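You operate a simulated robot arm through the tools that you are given. There is no shell and no other tool. Be economical: measure what you need, move in short steps, check, and stop when the job is done.

The job below is to be done with a simulated robot arm. You get a single attempt, and the scene is never put back.

Task
Measure bar R22 and file it in the drawer the length chart gives.
Fine: zero the shut caliper first; slide its jaw all the way open before the bar goes in; the drawer ends shut.

It is judged by the outcome, as a careful person would: the job done as asked, and still so three seconds after it is handed in. It fails if anything else is knocked over, pushed out of place, dropped, spilled or broken.

Robot
A 7-joint arm with a fingered hand, fixed in place. Base frame: the origin is at the foot of the arm, x ahead of it, y to its left, z up. Units: m, degrees, N and s.
Its first joint turns from -69.0 to 172.0 degrees. Payload 3.4 kg.
Tool frame: the origin (TCP) lies between the finger pads and is the grasp point; the fingertips stand 0.025 m ahead of it; z points along the fingers, y is the line along which they close. Largest opening 0.088 m; the body of the gripper starts 0.029 m behind the TCP. The gripper is a hand of 4 fingers: y runs from the thumb to the fingers, the wrist lies at [-0.013, -0.097, -0.162] in the tool frame, and closing takes about 1.5 s.
Orientation is that of the tool frame in the base frame, as [roll, pitch, yaw] about the fixed x, y, z axes, in that order (R = Rz(yaw) Ry(pitch) Rx(roll)). With the fingers straight down and the wrist toward the robot, the tool's x, y and z point along [0, 1, 0], [1, 0, 0] and [0, 0, -1] of the base frame.

Tools
- The arm moves only by the tool apply_moves. Its argument "motion" is a list of rows, each a list of 7 numbers: the shift along the tool's x, y, z in m, then the turn, a rotation vector about the tool's x, y, z in degrees, then the gripper command, from -1 (shut) to 1 (fully open), values between in proportion. In form: [[dx, dy, dz, ax, ay, az, claw], ...]. A call has 1 to 10 rows; each row is the pose to reach, as a shift and turn from the pose commanded when the call began, along the tool's axes at that moment. Rows are played at 5 a second. More than 0.05 m and 8.6 degrees between two rows, or a gripper value outside its range, and nothing of the call is played. A pose out of reach is approached as far as the arm can. The call stops where the force on the tool passes 80 N (or 10 N more than at its start, if that is more) or the arm is blocked; 0.2 s more then pass. The fingers move at their own pace (about 0.108 m/s each) and stop on an object; they squeeze with about 29 N. The grip force told is the motor's: it shows also when the fingers shut on nothing. Time passes only in rows, and 0.2 s behind the last, so rows that repeat a pose let the fingers close. The reply holds the time, the measured pose of the TCP, the force on the tool along the base axes, the opening and the grip force, in the units named above and with some noise, with the torque about the TCP (base axes, N m) and any sound that the robot's microphone picked up, and new pictures: "pictures" is both (left out), scene, wrist or none.
- Cameras (640 x 400 px; columns grow to the right, rows downward): "scene" is fixed at [0.053, 0.6502, 1.457]; the picture's right is [-0.91, -0.41, 0.00], its down [-0.23, 0.51, -0.83] and it looks along [0.34, -0.76, -0.56] (base axes); focal length 325 px, centre (320, 200). "wrist" rides on the gripper at [0.064, -0.083, -0.098] in the tool frame; the picture's right is [-0.62, 0.37, -0.69], its down [-0.71, -0.63, 0.30] and it looks along [-0.32, 0.68, 0.65] (tool axes); focal length 265 px, centre (320, 200).
- raise_lower(by): slides the trunk up (or, below 0, down) by that many m; the arm rides with it, the base frame stays. It gives what a move gives, with no picture.
- grasp_type(shape): the hand has 4 fingers and takes this shape, open, in about a second: jaw (thumb against the fingers, like two jaws); tri (thumb and two fingers); tip (a fingertip pinch); poke (one finger out to press); point (the index stretched); flat (the hand flat); cup (the hand cupped); fist (a fist). The gripper value then closes the fingers along that shape, each until it touches; the sizes above hold for jaw. It gives what a move gives, with no picture.
- probe_pixels(camera, pixels): for up to 12 pixels [column, row] of the newest picture of that camera ("zoom" is the newest enlarged one), the place [x, y, z] in the base frame of the surface seen there, good to about 0.002 m. It takes no simulated time.
- enlarge(camera, box): a new picture of the part [left, top, right, bottom] of that camera's present view, enlarged. It takes no simulated time.
- hand_in(): hands the job in; it is judged then, once.

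Work in short steps. Measure before you move; look again where a grasp or a placing could have gone wrong, and mend it. You have 80 turns and 200 pictures in all, those below and enlarged ones among them. Open the gripper and draw the arm clear of the work before you hand the job in, unless the task says otherwise; then end with one line.

The tools are called after "Emit:" by a JSON object that holds its "op" and its "data". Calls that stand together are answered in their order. apply_moves: Moves the arm, as the interface text tells. Its arguments: {"type":"object","properties":{"motion":{"type":"array","items":{"type":"array","items":{"type":"number"}}},"pictures":{"type":"string","enum":["both","scene","wrist","none"]}},"required":["motion"]} The other tools are called the same way: raise_lower (by) slides the trunk up or down; grasp_type (shape) gives the hand a shape; probe_pixels (camera, pixels) gives the place of the surface under pixels of a picture; enlarge (camera, box) takes an enlarged picture of a part of a camera's view; hand_in () hands the job in.

At the start:

```text
clock: 0.0
position: [0.5167, -0.1854, 1.1845]
orientation: [180.0, -0.1, 90.1]
wrist_force: [0.0, 0.1, 0.4]
torque: [0.01, 0.03, 0.0]
grip_width: 0.0875
gripper_force: 0.0
shape: jaw
trunk travel left (down, up): [-0.7, 0.14]
```

scene: 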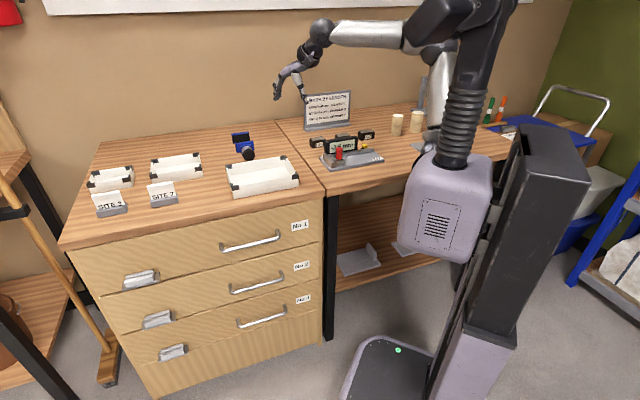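
wrist: 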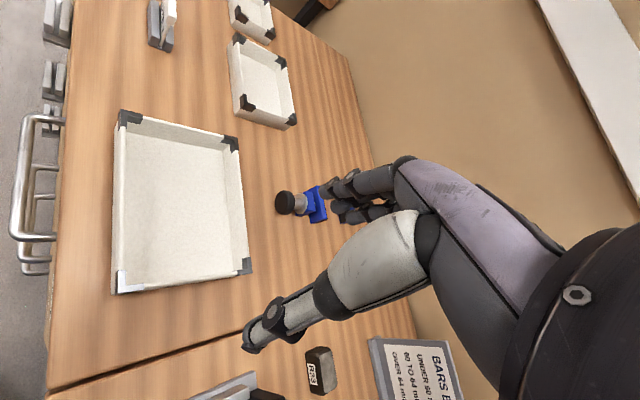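

I'll look closely at the chart, the caliper and the drawers first.

Emit:
{"op": "enlarge", "data": {"camera": "scene", "box": [295, 85, 395, 175]}}

Emit:
{"op": "enlarge", "data": {"camera": "scene", "box": [80, 120, 330, 370]}}

Emit:
{"op": "enlarge", "data": {"camera": "wrist", "box": [180, 300, 480, 400]}}

```text
4.44 times, centred on (345, 130) of scene
```

zoom: 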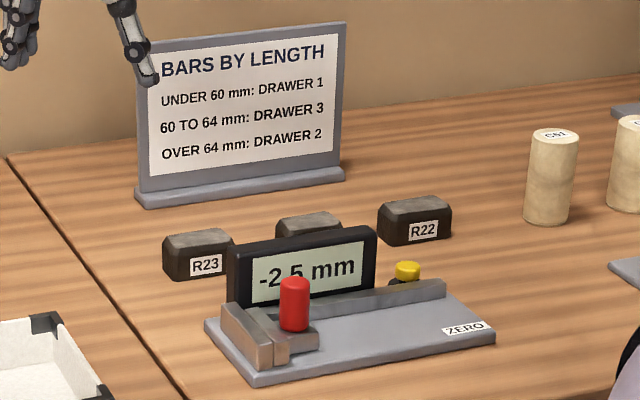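

```text
1.60 times, centred on (205, 245) of scene
```

zoom: 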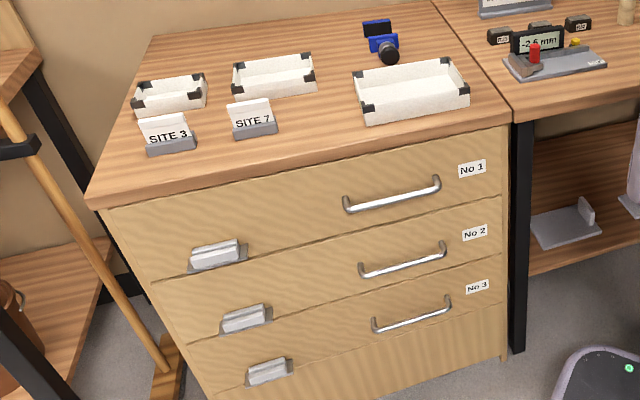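

```text
2.13 times, centred on (330, 350) of wrist
```

zoom: 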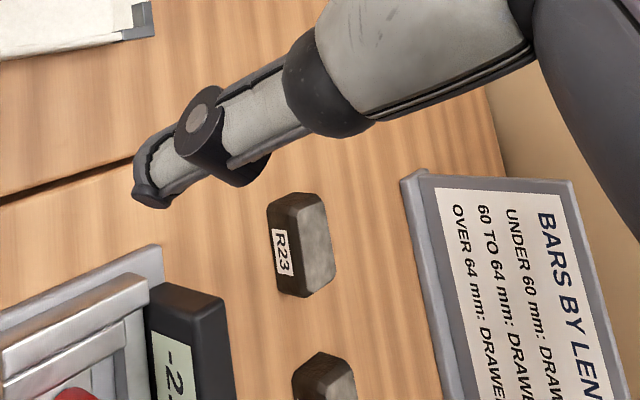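

The display reads -2.5 mm with the caliper shut, and the ZERO button seems to be the yellow one. I'll probe the caliper parts and bars in a fresh zoom, then the drawers.

Emit:
{"op": "enlarge", "data": {"camera": "scene", "box": [300, 120, 390, 176]}}

Emit:
{"op": "probe_pixels", "data": {"camera": "scene", "pixels": [[222, 247], [250, 245], [278, 236], [232, 290], [257, 288], [283, 279], [238, 325], [286, 312], [140, 278], [158, 318], [172, 352], [180, 240]]}}

```text
7.11 times, centred on (345, 148) of scene
```

zoom: 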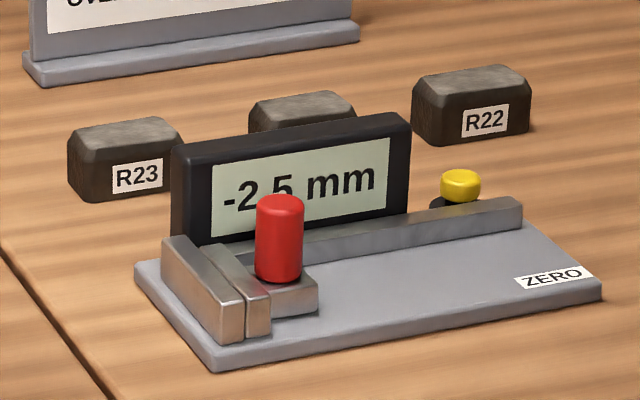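

```text
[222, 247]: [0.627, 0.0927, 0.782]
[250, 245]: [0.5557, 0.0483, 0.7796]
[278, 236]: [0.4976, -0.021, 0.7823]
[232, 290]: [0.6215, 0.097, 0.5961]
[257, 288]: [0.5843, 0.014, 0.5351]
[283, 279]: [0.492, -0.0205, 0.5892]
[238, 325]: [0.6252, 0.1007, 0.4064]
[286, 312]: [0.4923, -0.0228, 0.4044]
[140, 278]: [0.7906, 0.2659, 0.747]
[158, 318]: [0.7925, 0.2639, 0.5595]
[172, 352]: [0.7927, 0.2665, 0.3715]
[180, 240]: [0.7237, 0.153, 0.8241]
```

Emit:
{"op": "probe_pixels", "data": {"camera": "zoom", "pixels": [[460, 176], [430, 205], [280, 203], [278, 240], [205, 285], [245, 290], [295, 285], [470, 85], [420, 110], [520, 115], [560, 240], [150, 268]]}}

Emit:
{"op": "probe_pixels", "data": {"camera": "zoom", "pixels": [[420, 290], [215, 365], [600, 285], [515, 205], [245, 338], [225, 335], [266, 330], [315, 305], [415, 140], [475, 145], [527, 130], [100, 350]]}}

Emit:
{"op": "probe_pixels", "data": {"camera": "scene", "pixels": [[145, 220], [200, 210], [318, 195], [75, 255], [320, 220], [300, 226], [261, 165], [240, 150], [397, 130], [416, 130], [360, 262]]}}

```text
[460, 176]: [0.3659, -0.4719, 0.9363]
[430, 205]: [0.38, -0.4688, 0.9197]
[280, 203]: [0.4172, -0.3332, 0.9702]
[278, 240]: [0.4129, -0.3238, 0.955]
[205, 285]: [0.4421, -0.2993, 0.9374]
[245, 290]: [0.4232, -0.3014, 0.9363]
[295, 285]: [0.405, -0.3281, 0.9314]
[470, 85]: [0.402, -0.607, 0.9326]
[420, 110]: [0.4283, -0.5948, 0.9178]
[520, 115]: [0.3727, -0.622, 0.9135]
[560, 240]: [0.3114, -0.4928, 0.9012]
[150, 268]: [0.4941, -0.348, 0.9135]
```

```text
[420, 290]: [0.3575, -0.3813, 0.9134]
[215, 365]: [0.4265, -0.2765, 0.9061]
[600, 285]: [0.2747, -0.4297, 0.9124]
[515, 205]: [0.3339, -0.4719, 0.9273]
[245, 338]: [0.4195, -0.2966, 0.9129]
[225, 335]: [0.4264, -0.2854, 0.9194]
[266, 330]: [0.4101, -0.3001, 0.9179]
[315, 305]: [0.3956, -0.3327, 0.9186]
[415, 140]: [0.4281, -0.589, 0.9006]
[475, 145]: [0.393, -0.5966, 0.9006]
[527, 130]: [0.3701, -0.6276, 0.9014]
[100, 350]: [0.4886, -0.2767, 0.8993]
```

```text
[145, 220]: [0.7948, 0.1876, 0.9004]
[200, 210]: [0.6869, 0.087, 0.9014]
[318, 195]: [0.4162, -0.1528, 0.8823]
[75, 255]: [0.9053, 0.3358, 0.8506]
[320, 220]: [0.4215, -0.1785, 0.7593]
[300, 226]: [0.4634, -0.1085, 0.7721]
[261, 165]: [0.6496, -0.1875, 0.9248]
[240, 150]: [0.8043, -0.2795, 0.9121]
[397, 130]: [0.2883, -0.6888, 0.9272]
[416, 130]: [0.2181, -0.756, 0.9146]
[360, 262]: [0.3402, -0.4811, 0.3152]
```

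The table top is at z≈0.90 and the caliper lies at 45°: the jaw opens along (-0.707,-0.707), and the button is at (0.366,-0.472,0.936). I'll take the poke shape and move to hover above the button at yaw 45.

Emit:
{"op": "grasp_type", "data": {"shape": "poke"}}

Emit:
{"op": "apply_moves", "data": {"motion": [[-0.036, -0.019, 0.012, 0, 0, 5.6, -1], [-0.072, -0.038, 0.025, 0, 0, 11.3, -1], [-0.108, -0.056, 0.037, 0, 0, 16.9, -1], [-0.144, -0.075, 0.05, 0, 0, 22.5, -1], [-0.18, -0.094, 0.062, 0, 0, 28.2, -1], [-0.215, -0.113, 0.075, 0, 0, 33.8, -1], [-0.251, -0.132, 0.09, 0, 0, 39.5, -1], [-0.287, -0.15, 0.1, 0, 0, 45.1, -1], [-0.287, -0.15, 0.1, 0, 0, 45.1, -1]]}}

```text
clock: 0.9
position: [0.5158, -0.1857, 1.1846]
orientation: [180.0, -0.1, 90.1]
wrist_force: [-0.3, -0.2, 0.2]
torque: [0.0, 0.0, 0.0]
grip_width: 0.0003
gripper_force: 0.0
shape: poke
trunk travel left (down, up): [-0.7, 0.14]
```

```text
clock: 2.9
position: [0.3663, -0.4736, 1.0848]
orientation: [-179.9, 0.0, 44.8]
wrist_force: [-0.8, 1.1, -0.1]
torque: [-0.03, 0.01, 0.02]
grip_width: 0.0
gripper_force: 29.2
shape: jaw
trunk travel left (down, up): [-0.7, 0.14]
```

scene: 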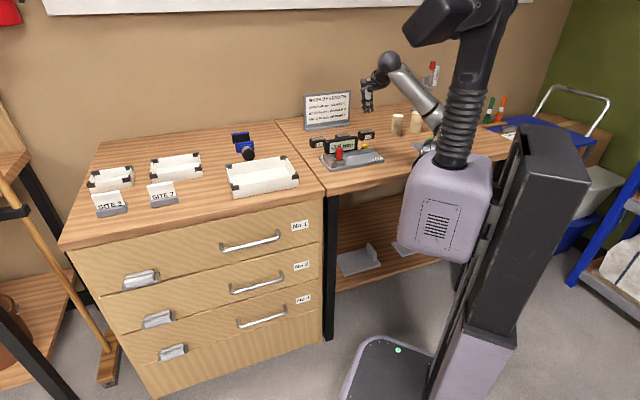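
wrist: 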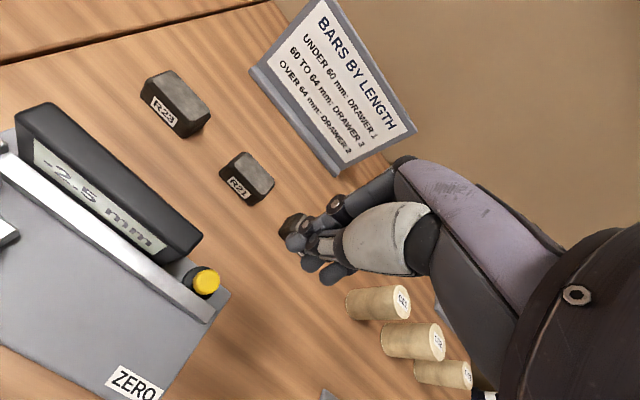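

The -1 command put the hand back to jaw. I'll set poke again, keep gripper at 1, and look.

Emit:
{"op": "grasp_type", "data": {"shape": "poke"}}

Emit:
{"op": "apply_moves", "data": {"motion": [[0, 0, 0.03, 0, 0, 0, 1], [0, 0, 0.06, 0, 0, 0, 1], [0, 0, 0.06, 0, 0, 0, 1]]}}

Emit:
{"op": "enlarge", "data": {"camera": "wrist", "box": [160, 150, 480, 350]}}

Emit:
{"op": "enlarge", "data": {"camera": "scene", "box": [310, 70, 440, 175]}}

```text
clock: 3.8
position: [0.3672, -0.4743, 1.0848]
orientation: [180.0, 0.0, 45.0]
wrist_force: [0.3, -0.4, 0.4]
torque: [0.03, 0.03, 0.02]
grip_width: 0.0
gripper_force: 0.1
shape: poke
trunk travel left (down, up): [-0.7, 0.14]
```

```text
clock: 4.6
position: [0.3672, -0.474, 1.0263]
orientation: [180.0, 0.0, 44.9]
wrist_force: [0.2, 0.6, 0.6]
torque: [-0.02, 0.0, -0.01]
grip_width: 0.0
gripper_force: 0.2
shape: poke
trunk travel left (down, up): [-0.7, 0.14]
```

scene: 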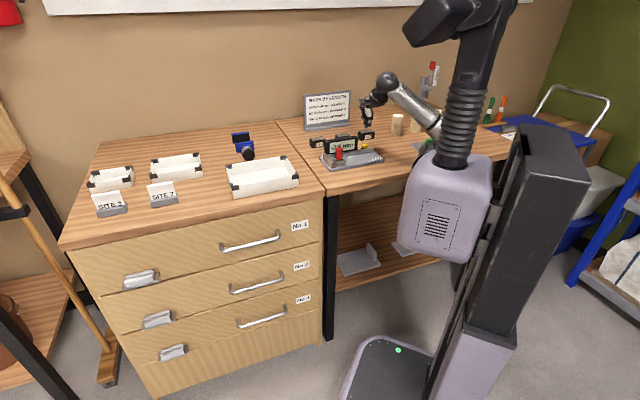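
wrist: 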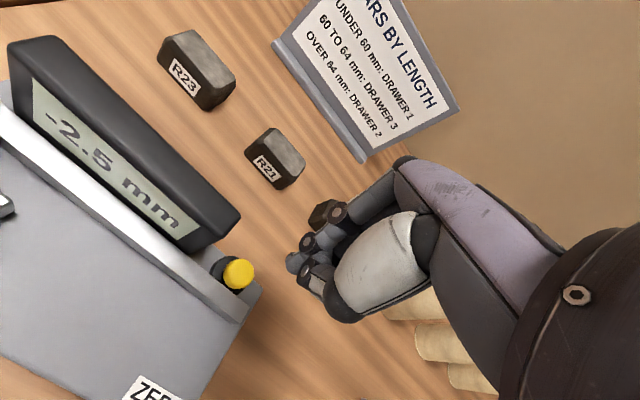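

```text
2.00 times, centred on (320, 250) of wrist
```

zoom: 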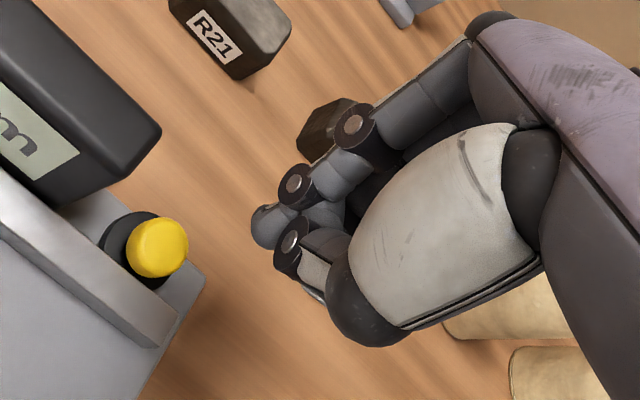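

```text
3.81 times, centred on (375, 122) of scene
```

zoom: 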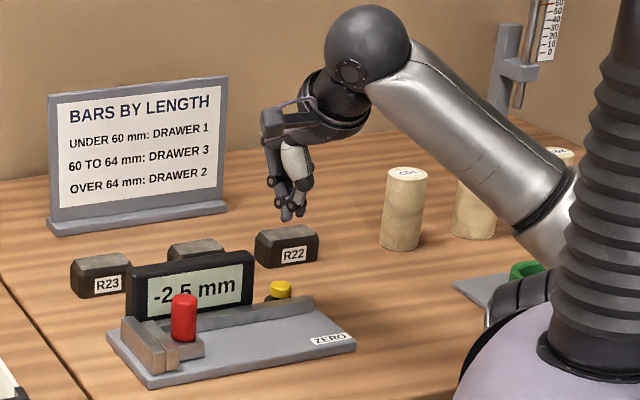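

The pokey fingertip is at about (287,214) in this zoom; I'll probe it and the button.

Emit:
{"op": "probe_pixels", "data": {"camera": "zoom", "pixels": [[286, 216], [287, 210], [300, 209], [280, 285], [274, 187], [287, 194], [303, 184]]}}

Emit:
{"op": "probe_pixels", "data": {"camera": "wrist", "pixels": [[293, 262], [239, 272], [305, 278], [287, 262], [295, 255]]}}

Emit:
{"op": "enlarge", "data": {"camera": "scene", "box": [355, 85, 391, 132]}}

```text
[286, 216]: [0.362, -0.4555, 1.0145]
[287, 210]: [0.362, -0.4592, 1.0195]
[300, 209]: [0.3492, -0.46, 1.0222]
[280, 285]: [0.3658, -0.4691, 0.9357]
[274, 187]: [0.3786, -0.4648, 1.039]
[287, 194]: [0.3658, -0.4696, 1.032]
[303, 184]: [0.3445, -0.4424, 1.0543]
```

```text
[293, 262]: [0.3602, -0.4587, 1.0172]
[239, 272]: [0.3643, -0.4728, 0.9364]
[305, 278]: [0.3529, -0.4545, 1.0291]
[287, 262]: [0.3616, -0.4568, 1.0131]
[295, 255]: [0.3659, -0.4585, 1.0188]
```

```text
8.51 times, centred on (373, 108) of scene
```

zoom: 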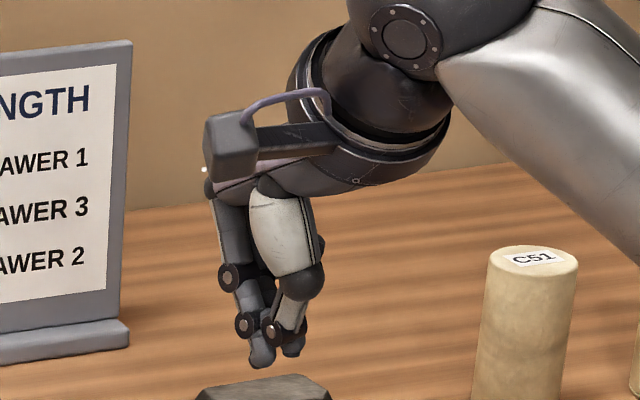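

The fingertip is near (0.364,-0.463,1.010) and the button centre near (0.365,-0.471,0.936). I'll shift tool (-0.005,+0.006) and go down to just above it.

Emit:
{"op": "apply_moves", "data": {"motion": [[-0.005, 0.006, 0.03, 0, 0, 0, 1], [-0.005, 0.006, 0.06, 0, 0, 0, 1], [-0.005, 0.006, 0.06, 0, 0, 0, 1]]}}

Emit:
{"op": "enlarge", "data": {"camera": "scene", "box": [325, 100, 405, 170]}}

Emit:
{"op": "enlarge", "data": {"camera": "wrist", "box": [200, 200, 360, 320]}}

```text
clock: 5.4
position: [0.368, -0.481, 0.9648]
orientation: [-180.0, 0.0, 45.0]
wrist_force: [0.0, -0.3, -0.2]
torque: [0.01, -0.03, -0.02]
grip_width: 0.0
gripper_force: 0.1
shape: poke
trunk travel left (down, up): [-0.7, 0.14]
```

scene: 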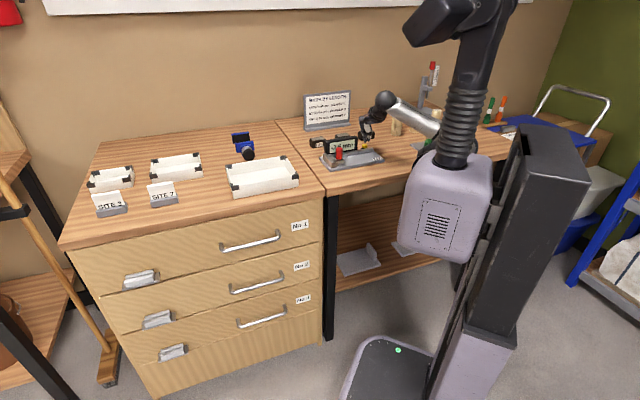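
wrist: 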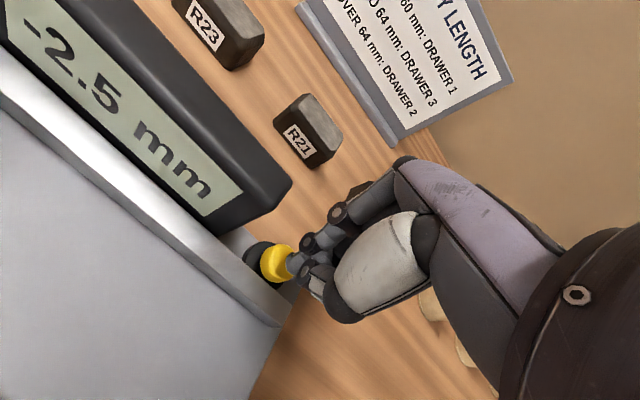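

```text
5.71 times, centred on (365, 135) of scene
```

zoom: 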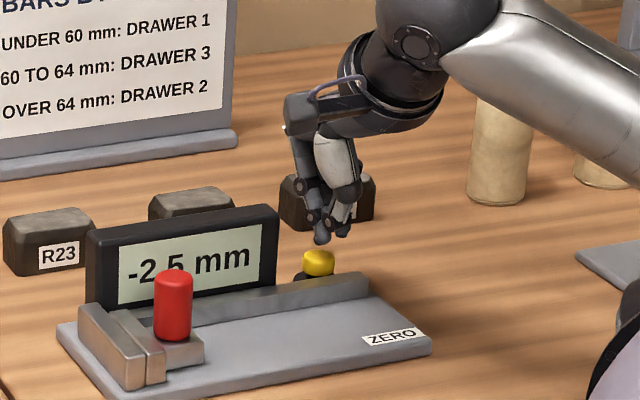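

```text
3.33 times, centred on (280, 260) of wrist
```

zoom: 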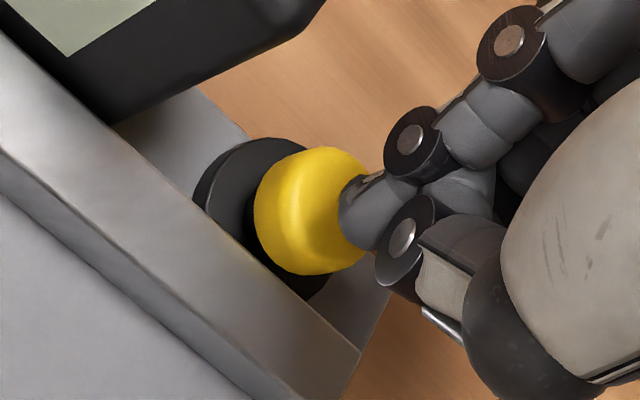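

The tip is just above the yellow button. I'll press down in small steps and watch the display.

Emit:
{"op": "apply_moves", "data": {"motion": [[0, 0, 0.005, 0, 0, 0, 1], [0, 0, 0.009, 0, 0, 0, 1], [0, 0, 0.012, 0, 0, 0, 1], [0, 0, 0.014, 0, 0, 0, 1], [0, 0, 0.016, 0, 0, 0, 1]], "pictures": "wrist"}}

Emit:
{"op": "enlarge", "data": {"camera": "scene", "box": [325, 100, 405, 170]}}

```text
clock: 6.6
position: [0.3668, -0.4801, 0.9491]
orientation: [180.0, 0.0, 45.0]
wrist_force: [-0.8, -0.6, 3.2]
torque: [-0.01, 0.05, 0.03]
grip_width: 0.0
gripper_force: 0.1
shape: poke
trunk travel left (down, up): [-0.7, 0.14]
```

wrist: 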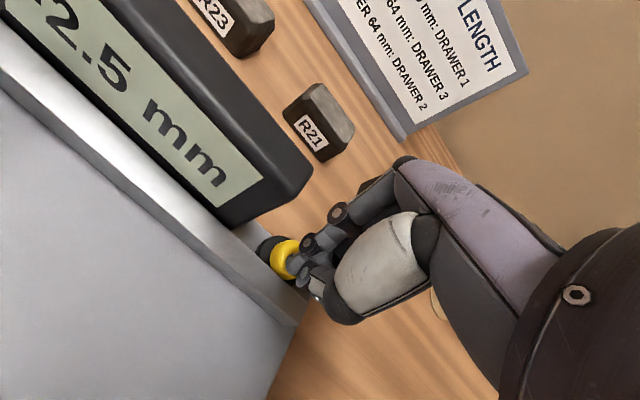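

```text
5.71 times, centred on (365, 135) of scene
```

zoom: 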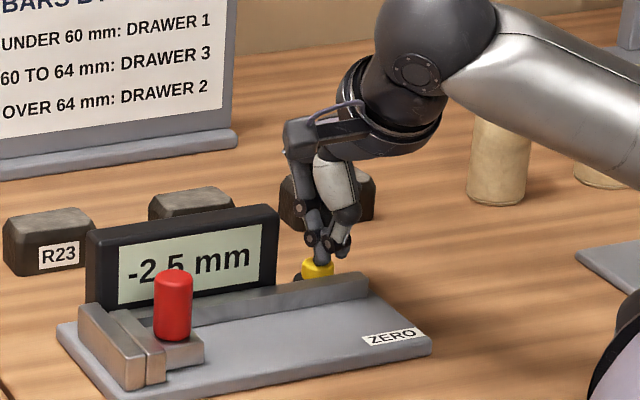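

Contact has begun (3 N). I'll press a little deeper.

Emit:
{"op": "apply_moves", "data": {"motion": [[0, 0, 0.002, 0, 0, 0, 1], [0, 0, 0.004, 0, 0, 0, 1], [0, 0, 0.006, 0, 0, 0, 1], [0, 0, 0.006, 0, 0, 0, 1]], "pictures": "none"}}

Emit:
{"op": "enlarge", "data": {"camera": "scene", "box": [325, 100, 405, 170]}}

```text
clock: 7.6
position: [0.367, -0.4804, 0.9438]
orientation: [179.7, -0.1, 45.0]
wrist_force: [7.2, -4.2, 26.9]
torque: [0.19, 0.24, -0.02]
grip_width: 0.0
gripper_force: 0.1
shape: poke
trunk travel left (down, up): [-0.7, 0.14]
```

```text
5.71 times, centred on (365, 135) of scene
```

zoom: 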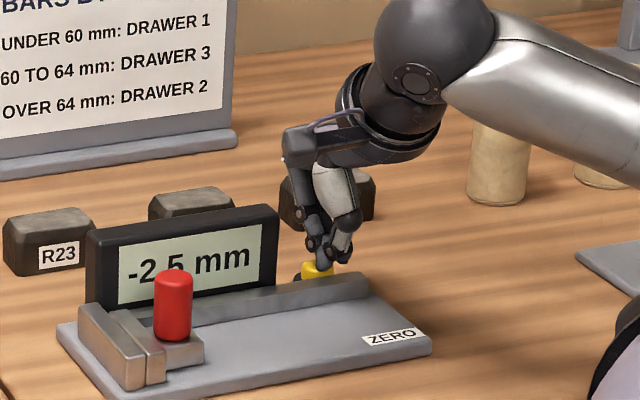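

The button is down at 27 N, but the display still reads -2.5. It may act on release, so I'll lift and look.

Emit:
{"op": "apply_moves", "data": {"motion": [[0, 0, -0.008, 0, 0, 0, 1], [0, 0, -0.025, 0, 0, 0, 1], [0, 0, -0.025, 0, 0, 0, 1]], "pictures": "wrist"}}

Emit:
{"op": "enlarge", "data": {"camera": "scene", "box": [325, 100, 405, 170]}}

```text
clock: 8.4
position: [0.3672, -0.4802, 0.9657]
orientation: [-179.8, 0.0, 45.0]
wrist_force: [0.1, 0.6, -0.5]
torque: [-0.04, -0.06, 0.01]
grip_width: 0.0
gripper_force: 0.0
shape: poke
trunk travel left (down, up): [-0.7, 0.14]
```

wrist: 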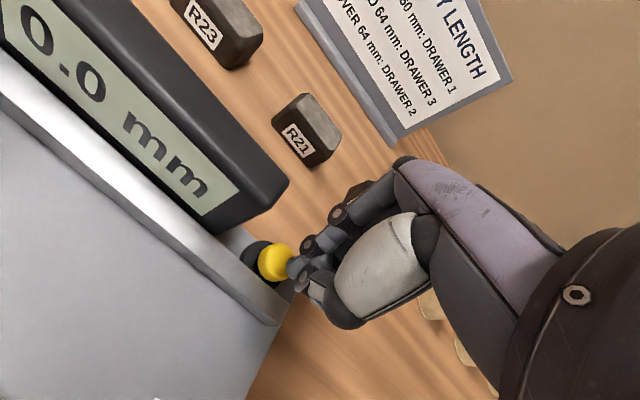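

```text
5.71 times, centred on (365, 135) of scene
```

zoom: 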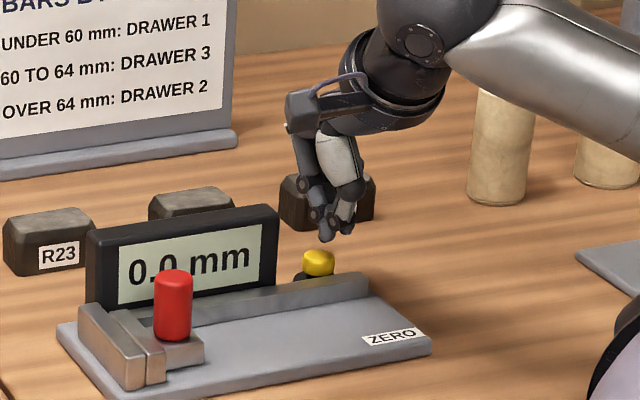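

The display reads 0.0. Next is opening the jaw, so I'll probe the knob's place and the display front for finger clearance.

Emit:
{"op": "probe_pixels", "data": {"camera": "zoom", "pixels": [[173, 277], [156, 305], [190, 305], [173, 310], [173, 335], [230, 290], [272, 230], [150, 290], [270, 210], [365, 280], [205, 345], [90, 240]]}}

Emit:
{"op": "grasp_type", "data": {"shape": "jaw"}}

```text
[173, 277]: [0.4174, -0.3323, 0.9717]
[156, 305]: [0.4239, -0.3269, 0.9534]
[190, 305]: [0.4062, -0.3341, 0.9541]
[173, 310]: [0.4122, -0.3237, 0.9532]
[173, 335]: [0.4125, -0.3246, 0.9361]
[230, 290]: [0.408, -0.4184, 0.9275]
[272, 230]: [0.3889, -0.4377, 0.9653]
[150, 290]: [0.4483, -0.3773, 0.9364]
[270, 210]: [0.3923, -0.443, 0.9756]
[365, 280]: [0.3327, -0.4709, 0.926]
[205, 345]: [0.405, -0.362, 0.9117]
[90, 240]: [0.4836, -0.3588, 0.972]
```

```text
clock: 9.3
position: [0.3669, -0.4804, 0.9657]
orientation: [180.0, 0.0, 45.0]
wrist_force: [0.3, -0.2, 0.1]
torque: [0.0, 0.02, -0.03]
grip_width: 0.0877
gripper_force: 0.1
shape: jaw
trunk travel left (down, up): [-0.7, 0.14]
```

Knob centre is about (0.416,-0.332), top at 0.972; the display front sits at d=0.585 against the knob's d=0.529, so a half-open hand fits. I'll lift, move above the knob and look.

Emit:
{"op": "apply_moves", "data": {"motion": [[0, 0, -0.04, 0, 0, 0, 0.2], [0, 0, -0.07, 0, 0, 0, 0.2], [0.04, -0.02, -0.07, 0, 0, 0, 0.2], [0.08, -0.04, -0.07, 0, 0, 0, 0.2], [0.12, -0.06, -0.07, 0, 0, 0, 0.2], [0.1393, -0.07, -0.07, 0, 0, 0, 0.2], [0.1393, -0.07, -0.05, 0, 0, 0, 0.2], [0.1393, -0.07, -0.05, 0, 0, 0, 0.2]]}}

Emit:
{"op": "enlarge", "data": {"camera": "scene", "box": [300, 90, 390, 170]}}

```text
clock: 11.1
position: [0.4181, -0.3316, 1.0155]
orientation: [-180.0, 0.0, 45.0]
wrist_force: [-0.7, -0.4, -1.3]
torque: [-0.03, -0.03, -0.01]
grip_width: 0.0533
gripper_force: 0.1
shape: jaw
trunk travel left (down, up): [-0.7, 0.14]
```

scene: 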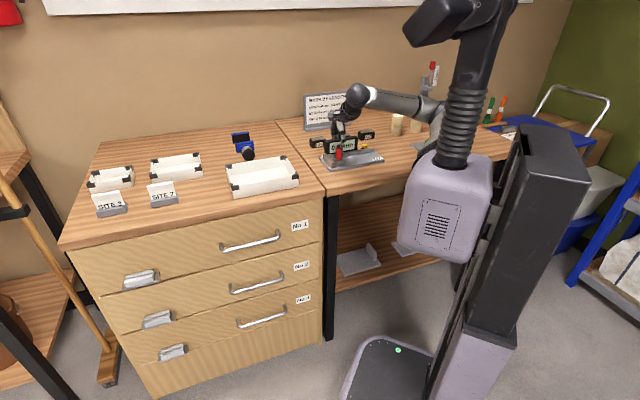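
wrist: 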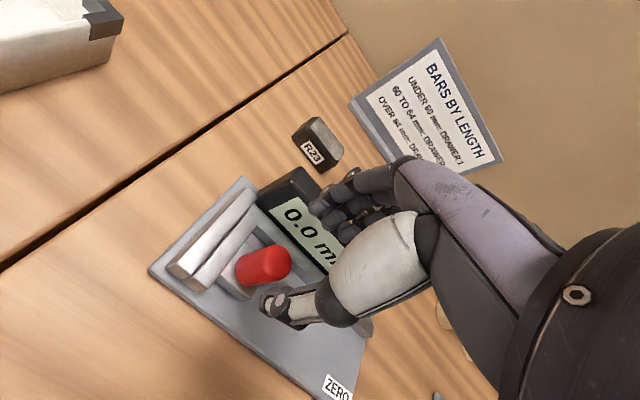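

```text
5.00 times, centred on (345, 130) of scene
```

zoom: 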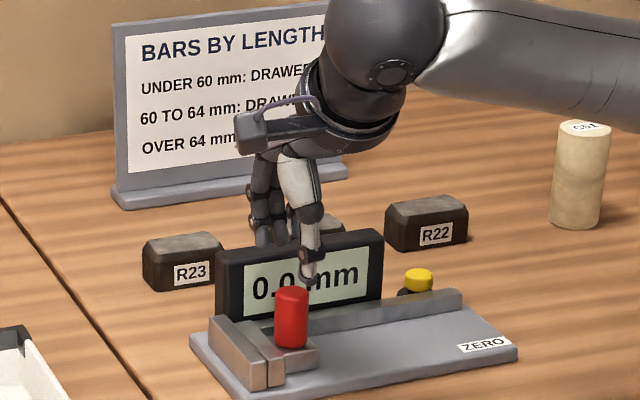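

I'll probe the thumb and finger tips relative to the knob before descending.

Emit:
{"op": "probe_pixels", "data": {"camera": "zoom", "pixels": [[305, 277], [312, 280], [264, 238], [281, 240], [292, 290]]}}

Emit:
{"op": "enlarge", "data": {"camera": "wrist", "box": [200, 150, 400, 330]}}

```text
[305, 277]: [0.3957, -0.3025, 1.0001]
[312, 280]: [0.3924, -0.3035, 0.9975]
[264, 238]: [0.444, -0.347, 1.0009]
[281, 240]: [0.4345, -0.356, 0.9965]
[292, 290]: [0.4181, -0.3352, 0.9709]
```

```text
2.22 times, centred on (300, 240) of wrist
```

zoom: 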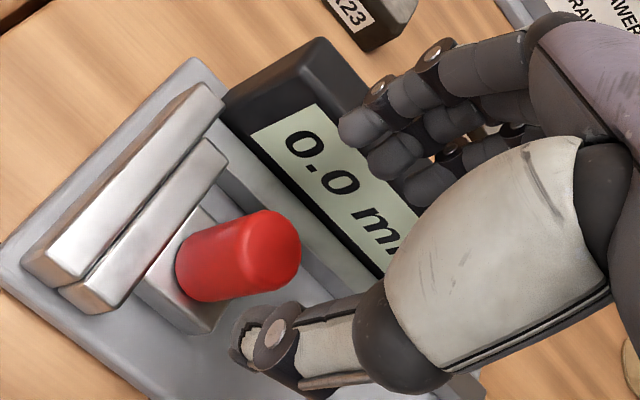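

Thumb (d=0.493) and fingers (d=0.559) straddle the knob at d=0.529. I'll go down and close on it.

Emit:
{"op": "apply_moves", "data": {"motion": [[-0.002, -0.001, 0.025, 0, 0, 0, 0.2], [-0.002, -0.001, 0.049, 0, 0, 0, 0.2], [-0.002, -0.001, 0.049, 0, 0, 0, -0.3], [-0.002, -0.001, 0.049, 0, 0, 0, -0.7], [-0.002, -0.001, 0.049, 0, 0, 0, -1], [-0.002, -0.001, 0.049, 0, 0, 0, -1], [-0.002, -0.001, 0.049, 0, 0, 0, -1]]}}

Emit:
{"op": "enlarge", "data": {"camera": "scene", "box": [300, 90, 390, 170]}}

```text
clock: 12.7
position: [0.4147, -0.3332, 0.966]
orientation: [-180.0, 0.1, 45.1]
wrist_force: [-2.0, 1.8, -2.6]
torque: [0.01, 0.01, 0.02]
grip_width: 0.0149
gripper_force: 29.4
shape: jaw
trunk travel left (down, up): [-0.7, 0.14]
```

scene: 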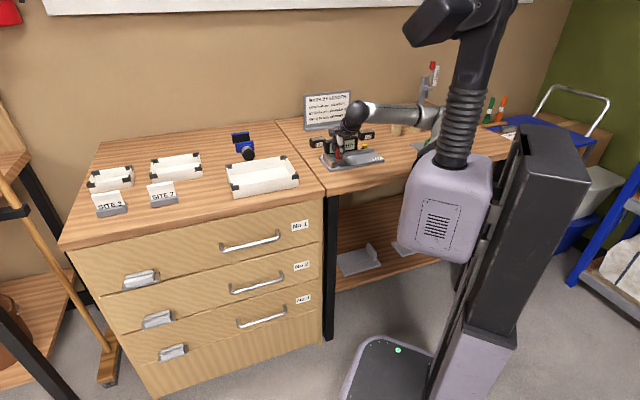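
wrist: 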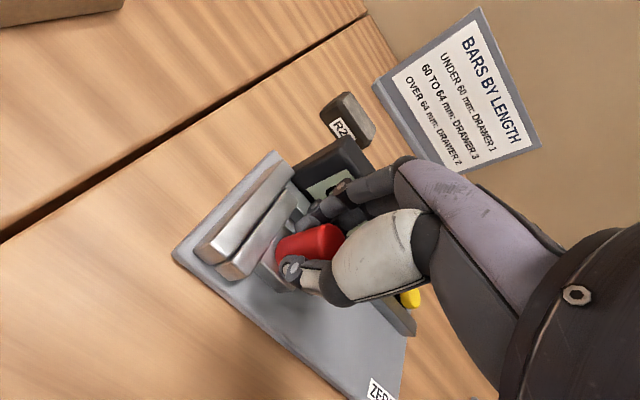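

```text
5.00 times, centred on (345, 130) of scene
```

zoom: 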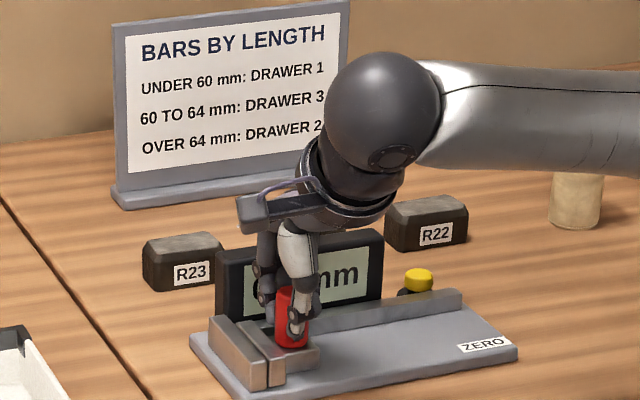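

The knob is gripped (width 0.015). I'll pull it along tool -x in 20 mm steps.

Emit:
{"op": "apply_moves", "data": {"motion": [[-0.01, 0, 0, 0, 0, 0, -1], [-0.02, 0, 0, 0, 0, 0, -1], [-0.03, 0, 0, 0, 0, 0, -1], [-0.04, 0, 0, 0, 0, 0, -1], [-0.05, 0, 0, 0, 0, 0, -1], [-0.06, 0, 0, 0, 0, 0, -1]]}}

Emit:
{"op": "enlarge", "data": {"camera": "scene", "box": [300, 90, 390, 170]}}

```text
clock: 14.1
position: [0.3715, -0.3758, 0.9665]
orientation: [-179.9, 0.2, 45.0]
wrist_force: [-6.8, 6.6, -12.4]
torque: [0.17, 0.17, -0.04]
grip_width: 0.0142
gripper_force: 29.1
shape: jaw
trunk travel left (down, up): [-0.7, 0.14]
```

scene: 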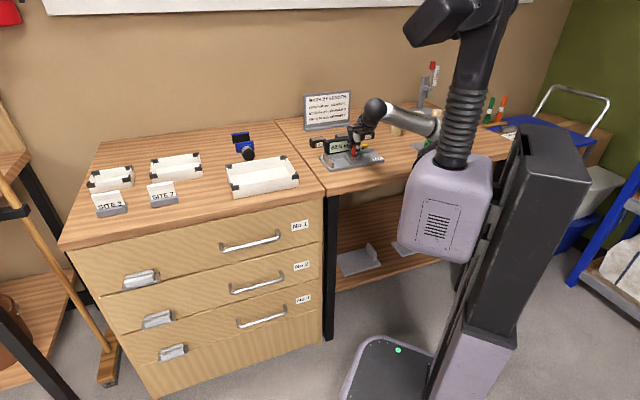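
wrist: 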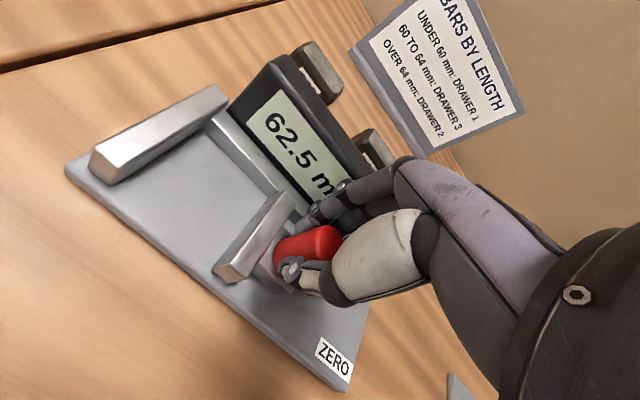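

```text
5.00 times, centred on (345, 130) of scene
```

zoom: 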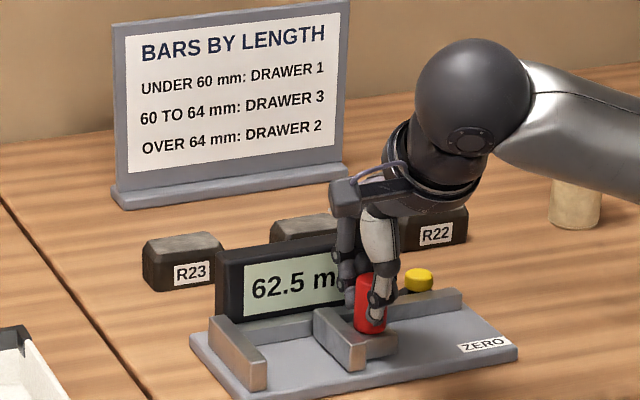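

It slides, now reading 62.5. I'll keep pulling toward the end stop, easing down 1 mm per the force.

Emit:
{"op": "apply_moves", "data": {"motion": [[-0.01, 0, 0.0, 0, 0, 0, -1], [-0.02, 0, 0.0, 0, 0, 0, -1], [-0.028, 0, 0.0, 0, 0, 0, -1], [-0.034, 0, 0.0, 0, 0, 0, -1], [-0.04, 0, 0.0, 0, 0, 0, -1], [-0.046, 0, 0.0, 0, 0, 0, -1]]}}

Emit:
{"op": "enlarge", "data": {"camera": "scene", "box": [300, 90, 390, 170]}}

```text
clock: 15.5
position: [0.3427, -0.4058, 0.968]
orientation: [180.0, 0.2, 45.0]
wrist_force: [8.3, 21.1, -10.3]
torque: [0.18, -0.17, 0.14]
grip_width: 0.013
gripper_force: 28.3
shape: jaw
trunk travel left (down, up): [-0.7, 0.14]
```

scene: 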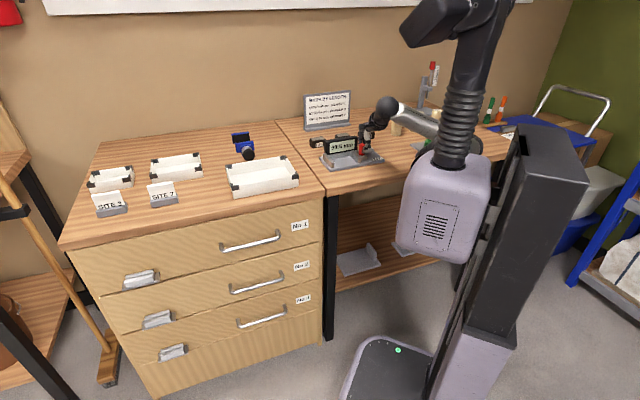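
wrist: 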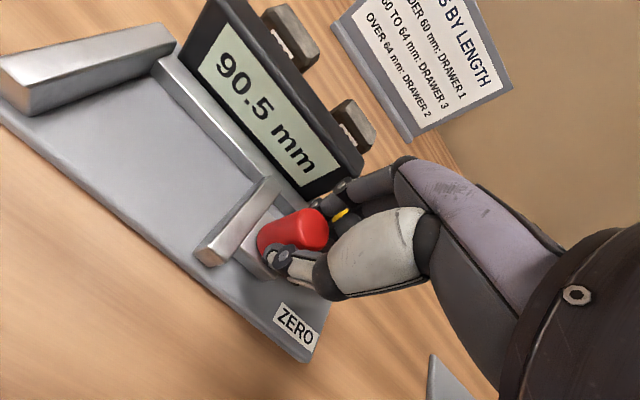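

```text
5.00 times, centred on (345, 130) of scene
```

zoom: 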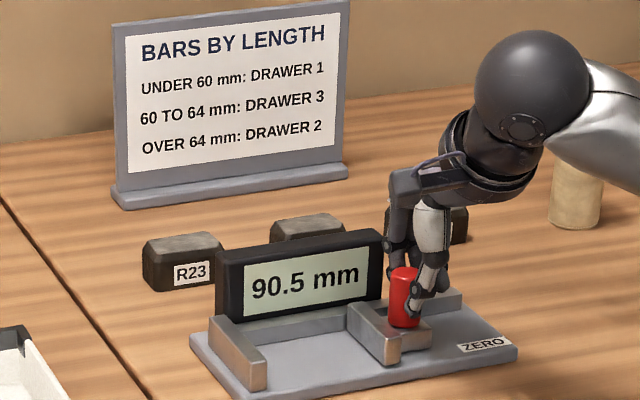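

It reads 90.5, with 22 N opposing: either the end stop or a slipping grip. I'll release, lift and then push from the jaw's inner side to make sure.

Emit:
{"op": "apply_moves", "data": {"motion": [[-0.036, 0, 0, 0, 0, 0, -0.5], [-0.036, 0, 0, 0, 0, 0, 0.2], [-0.036, 0, 0, 0, 0, 0, 0.2], [-0.036, 0, -0.03, 0, 0, 0, 0.2], [-0.036, 0, -0.06, 0, 0, 0, 0.2], [0.0, 0, -0.06, 0, 0, 0, -0.2], [0.03, 0, -0.06, 0, 0, 0, -1], [0.03, 0, -0.06, 0, 0, 0, -1], [0.03, 0, -0.06, 0, 0, 0, -1]]}}

Emit:
{"op": "enlarge", "data": {"camera": "scene", "box": [300, 90, 390, 170]}}

```text
clock: 17.5
position: [0.3611, -0.3879, 1.0295]
orientation: [179.9, 0.0, 45.0]
wrist_force: [-0.6, 0.6, -0.4]
torque: [0.01, 0.02, -0.02]
grip_width: 0.0001
gripper_force: 28.8
shape: jaw
trunk travel left (down, up): [-0.7, 0.14]
```

scene: 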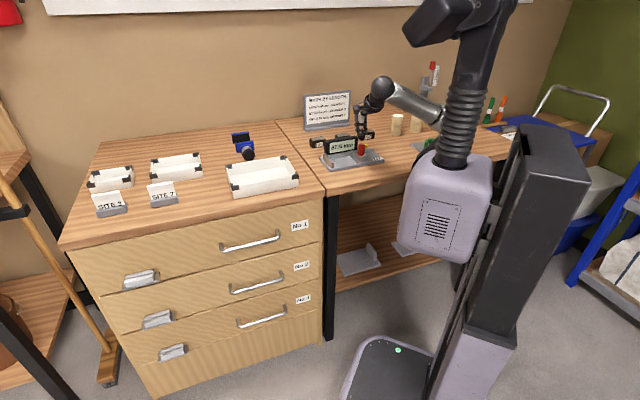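
wrist: 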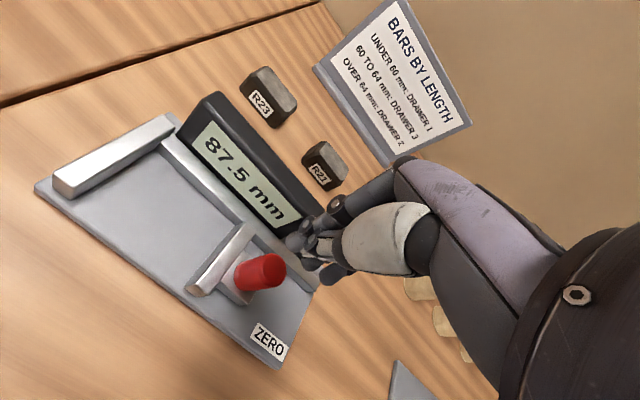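

```text
5.00 times, centred on (345, 130) of scene
```

zoom: 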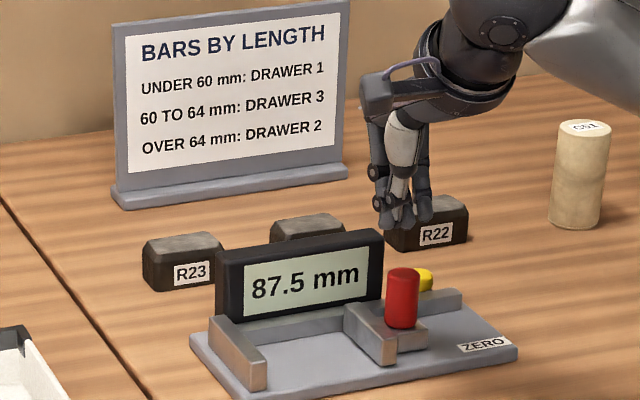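

Release nudged it back to 87.5. I'll bring the closed fingers between the jaws (s≈0.04), go down to tip z≈0.927 and push the moving jaw outward.

Emit:
{"op": "apply_moves", "data": {"motion": [[0.03, 0, 0, 0, 0, 0, -1], [0.06, 0, 0, 0, 0, 0, -1], [0.06, 0, 0.03, 0, 0, 0, -1], [0.06, 0, 0.055, 0, 0, 0, -1], [0.06, 0, 0.077, 0, 0, 0, -1], [0.06, 0, 0.077, 0, 0, 0, -1]]}}

Emit:
{"op": "enlarge", "data": {"camera": "scene", "box": [300, 90, 390, 170]}}

```text
clock: 18.9
position: [0.404, -0.3454, 0.953]
orientation: [-179.9, 0.0, 45.0]
wrist_force: [-0.3, 0.5, -0.3]
torque: [-0.01, 0.03, -0.05]
grip_width: 0.0
gripper_force: 29.5
shape: jaw
trunk travel left (down, up): [-0.7, 0.14]
```

scene: 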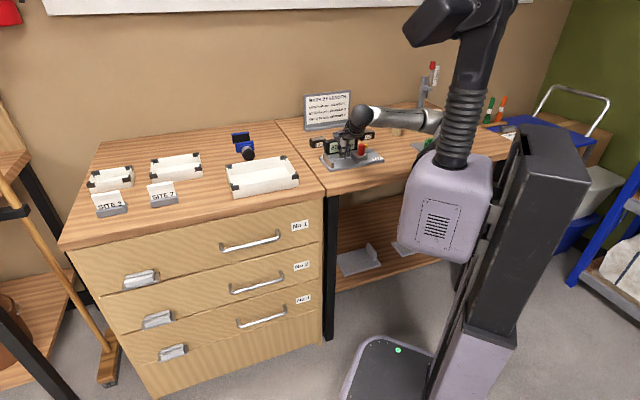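
wrist: 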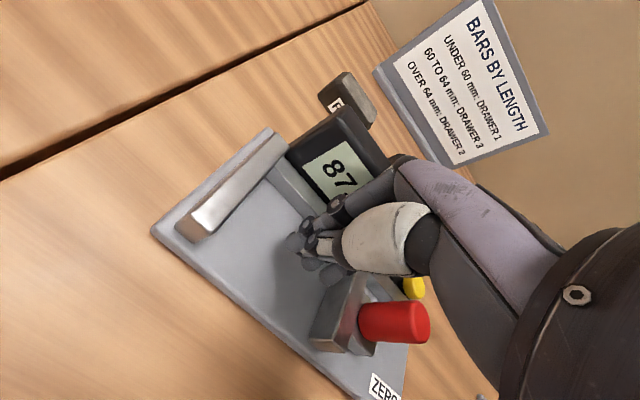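

```text
5.00 times, centred on (345, 130) of scene
```

zoom: 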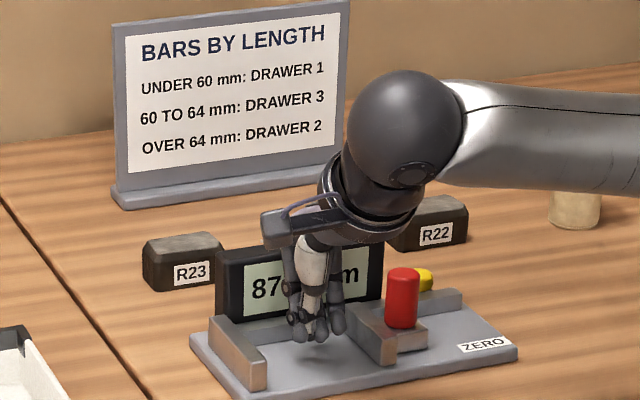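

Fingers are between the jaws. I'll push along -x slowly until the end stop.

Emit:
{"op": "apply_moves", "data": {"motion": [[-0.01, 0, 0, 0, 0, 0, -1], [-0.018, 0, 0, 0, 0, 0, -1], [-0.024, 0, 0, 0, 0, 0, -1], [-0.03, 0, 0, 0, 0, 0, -1], [-0.036, 0, 0, 0, 0, 0, -1], [-0.04, 0, 0, 0, 0, 0, -1], [-0.04, 0, 0, 0, 0, 0, -1]], "pictures": "wrist"}}

Emit:
{"op": "enlarge", "data": {"camera": "scene", "box": [300, 90, 390, 170]}}

```text
clock: 20.5
position: [0.3882, -0.3594, 0.9517]
orientation: [179.7, 0.1, 45.9]
wrist_force: [52.2, 54.2, -5.5]
torque: [0.99, -0.94, -0.27]
grip_width: 0.0003
gripper_force: 29.0
shape: jaw
trunk travel left (down, up): [-0.7, 0.14]
```

wrist: 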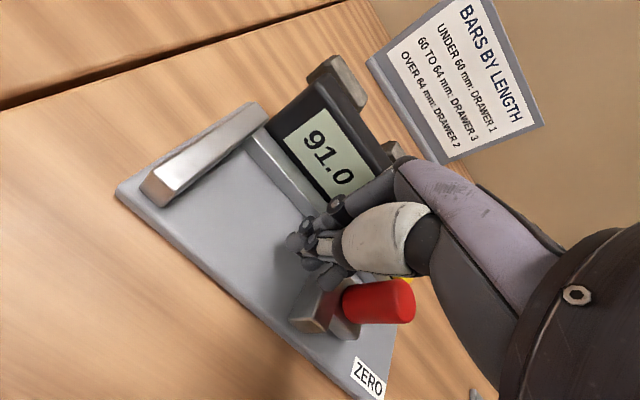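

```text
5.00 times, centred on (345, 130) of scene
```

zoom: 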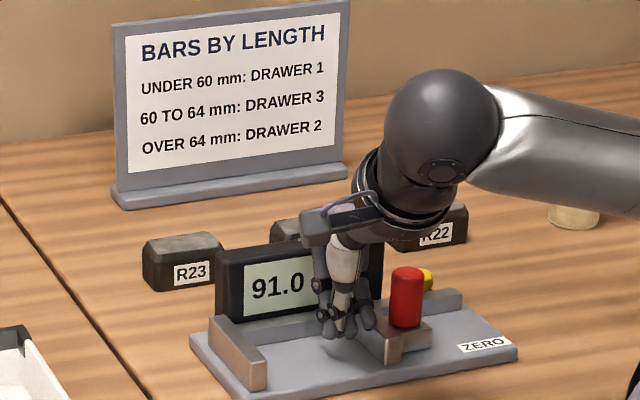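

The jaw stopped hard at 91.0 mm, so it's fully open. I'll back off, lift and move toward R22 for a look, opening the hand.

Emit:
{"op": "apply_moves", "data": {"motion": [[0.015, 0, 0, 0, 0, 0, -1], [0.015, 0, -0.04, 0, 0, 0, -1], [0.015, 0, -0.08, 0, 0, 0, -1], [-0.015, 0.035, -0.1, 0, 0, 0, 0], [-0.045, 0.07, -0.1, 0, 0, 0, 0.8], [-0.075, 0.1, -0.1, 0, 0, 0, 0.8], [-0.105, 0.13, -0.1, 0, 0, 0, 0.8], [-0.135, 0.155, -0.1, 0, 0, 0, 0.8], [-0.16, 0.172, -0.1, 0, 0, 0, 0.8], [-0.16, 0.172, -0.1, 0, 0, 0, 0.8]]}}

Emit:
{"op": "enlarge", "data": {"camera": "scene", "box": [300, 90, 390, 170]}}

```text
refused: row 4 steps farther than a row can; nothing moved
```

```text
5.00 times, centred on (345, 130) of scene
```

zoom: 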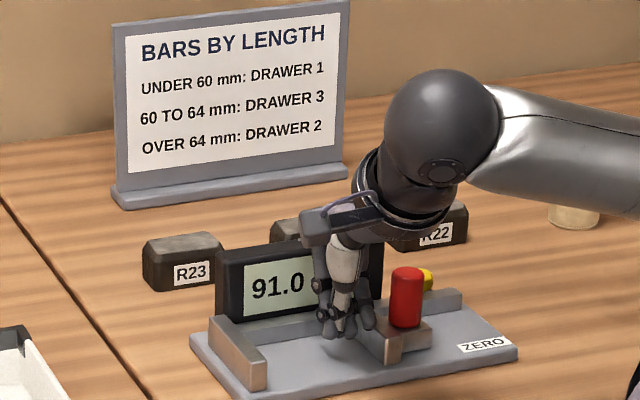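

Row 4 was too long, so I'll resend with smaller steps.

Emit:
{"op": "apply_moves", "data": {"motion": [[0.015, 0, 0, 0, 0, 0, -1], [0.015, 0, -0.045, 0, 0, 0, -1], [0.015, 0, -0.09, 0, 0, 0, -1], [-0.015, 0.035, -0.1, 0, 0, 0, 0], [-0.045, 0.07, -0.1, 0, 0, 0, 0.8], [-0.075, 0.1, -0.1, 0, 0, 0, 0.8], [-0.105, 0.13, -0.1, 0, 0, 0, 0.8], [-0.135, 0.155, -0.1, 0, 0, 0, 0.8], [-0.16, 0.172, -0.1, 0, 0, 0, 0.8], [-0.16, 0.172, -0.1, 0, 0, 0, 0.8]]}}

Emit:
{"op": "enlarge", "data": {"camera": "scene", "box": [300, 90, 390, 170]}}

Emit:
{"op": "enlarge", "data": {"camera": "wrist", "box": [100, 100, 420, 400]}}

```text
clock: 22.7
position: [0.3807, -0.6078, 1.0517]
orientation: [-180.0, 0.0, 45.1]
wrist_force: [-0.2, -0.2, 0.6]
torque: [0.0, 0.01, 0.0]
grip_width: 0.0788
gripper_force: 0.0
shape: jaw
trunk travel left (down, up): [-0.7, 0.14]
```

scene: 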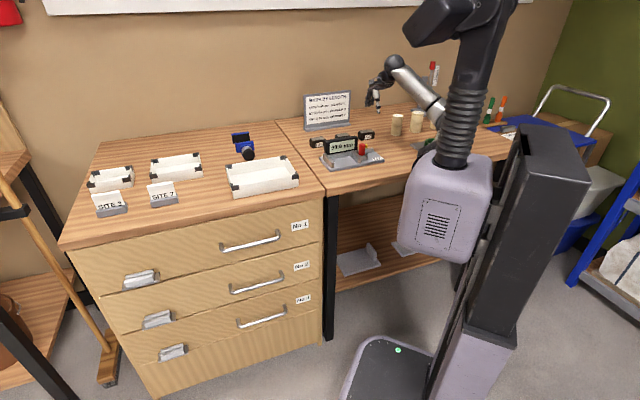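
wrist: 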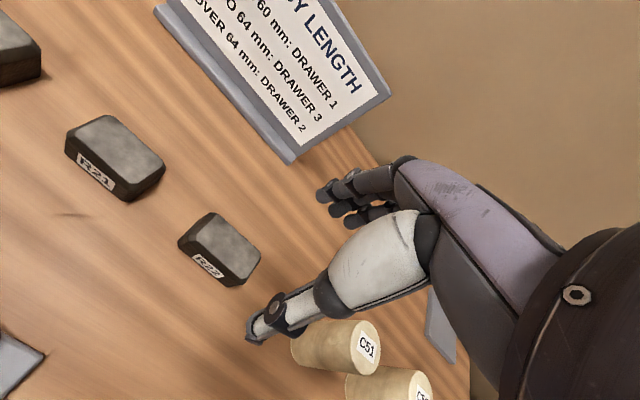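

```text
5.00 times, centred on (345, 130) of scene
```

zoom: 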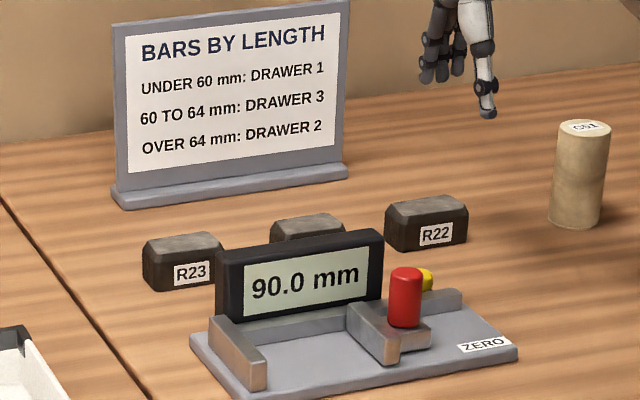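

```text
1.33 times, centred on (260, 250) of wrist
```

zoom: 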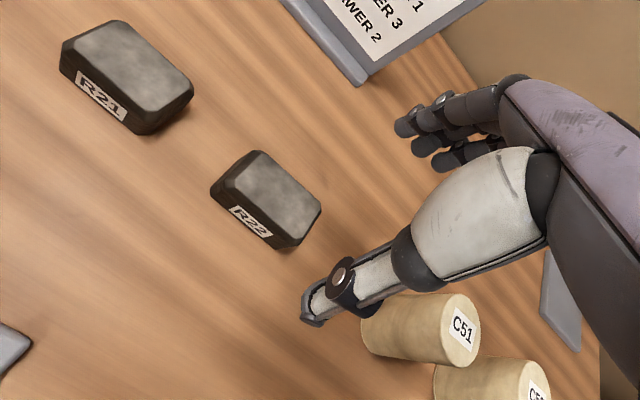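

After release it reads 90.0, which is the end stop. Now I'll probe R22's outline in the wrist zoom.

Emit:
{"op": "probe_pixels", "data": {"camera": "zoom", "pixels": [[262, 155], [317, 203], [298, 215], [234, 176], [275, 190], [215, 196], [285, 245], [240, 222], [249, 215], [301, 240], [263, 234], [225, 208]]}}

Emit:
{"op": "enlarge", "data": {"camera": "wrist", "box": [160, 190, 280, 310]}}

```text
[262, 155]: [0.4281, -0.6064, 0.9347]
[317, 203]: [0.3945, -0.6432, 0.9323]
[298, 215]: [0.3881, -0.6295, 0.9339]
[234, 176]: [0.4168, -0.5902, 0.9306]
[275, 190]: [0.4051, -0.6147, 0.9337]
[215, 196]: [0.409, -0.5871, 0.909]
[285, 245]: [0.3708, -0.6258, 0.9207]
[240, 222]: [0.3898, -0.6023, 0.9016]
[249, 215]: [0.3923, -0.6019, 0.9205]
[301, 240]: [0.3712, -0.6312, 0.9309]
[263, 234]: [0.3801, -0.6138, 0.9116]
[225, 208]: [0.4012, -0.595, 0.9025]
```

```text
3.33 times, centred on (220, 250) of wrist
```

zoom: 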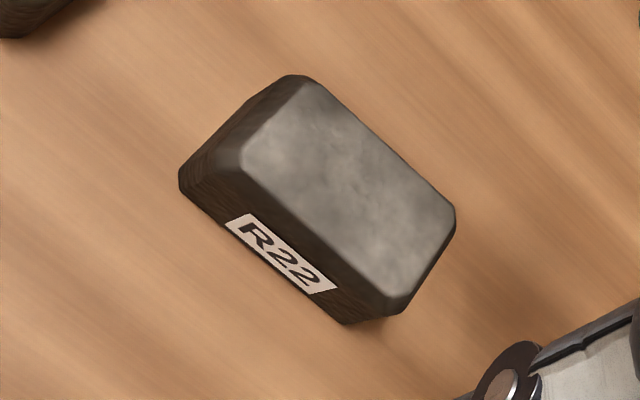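

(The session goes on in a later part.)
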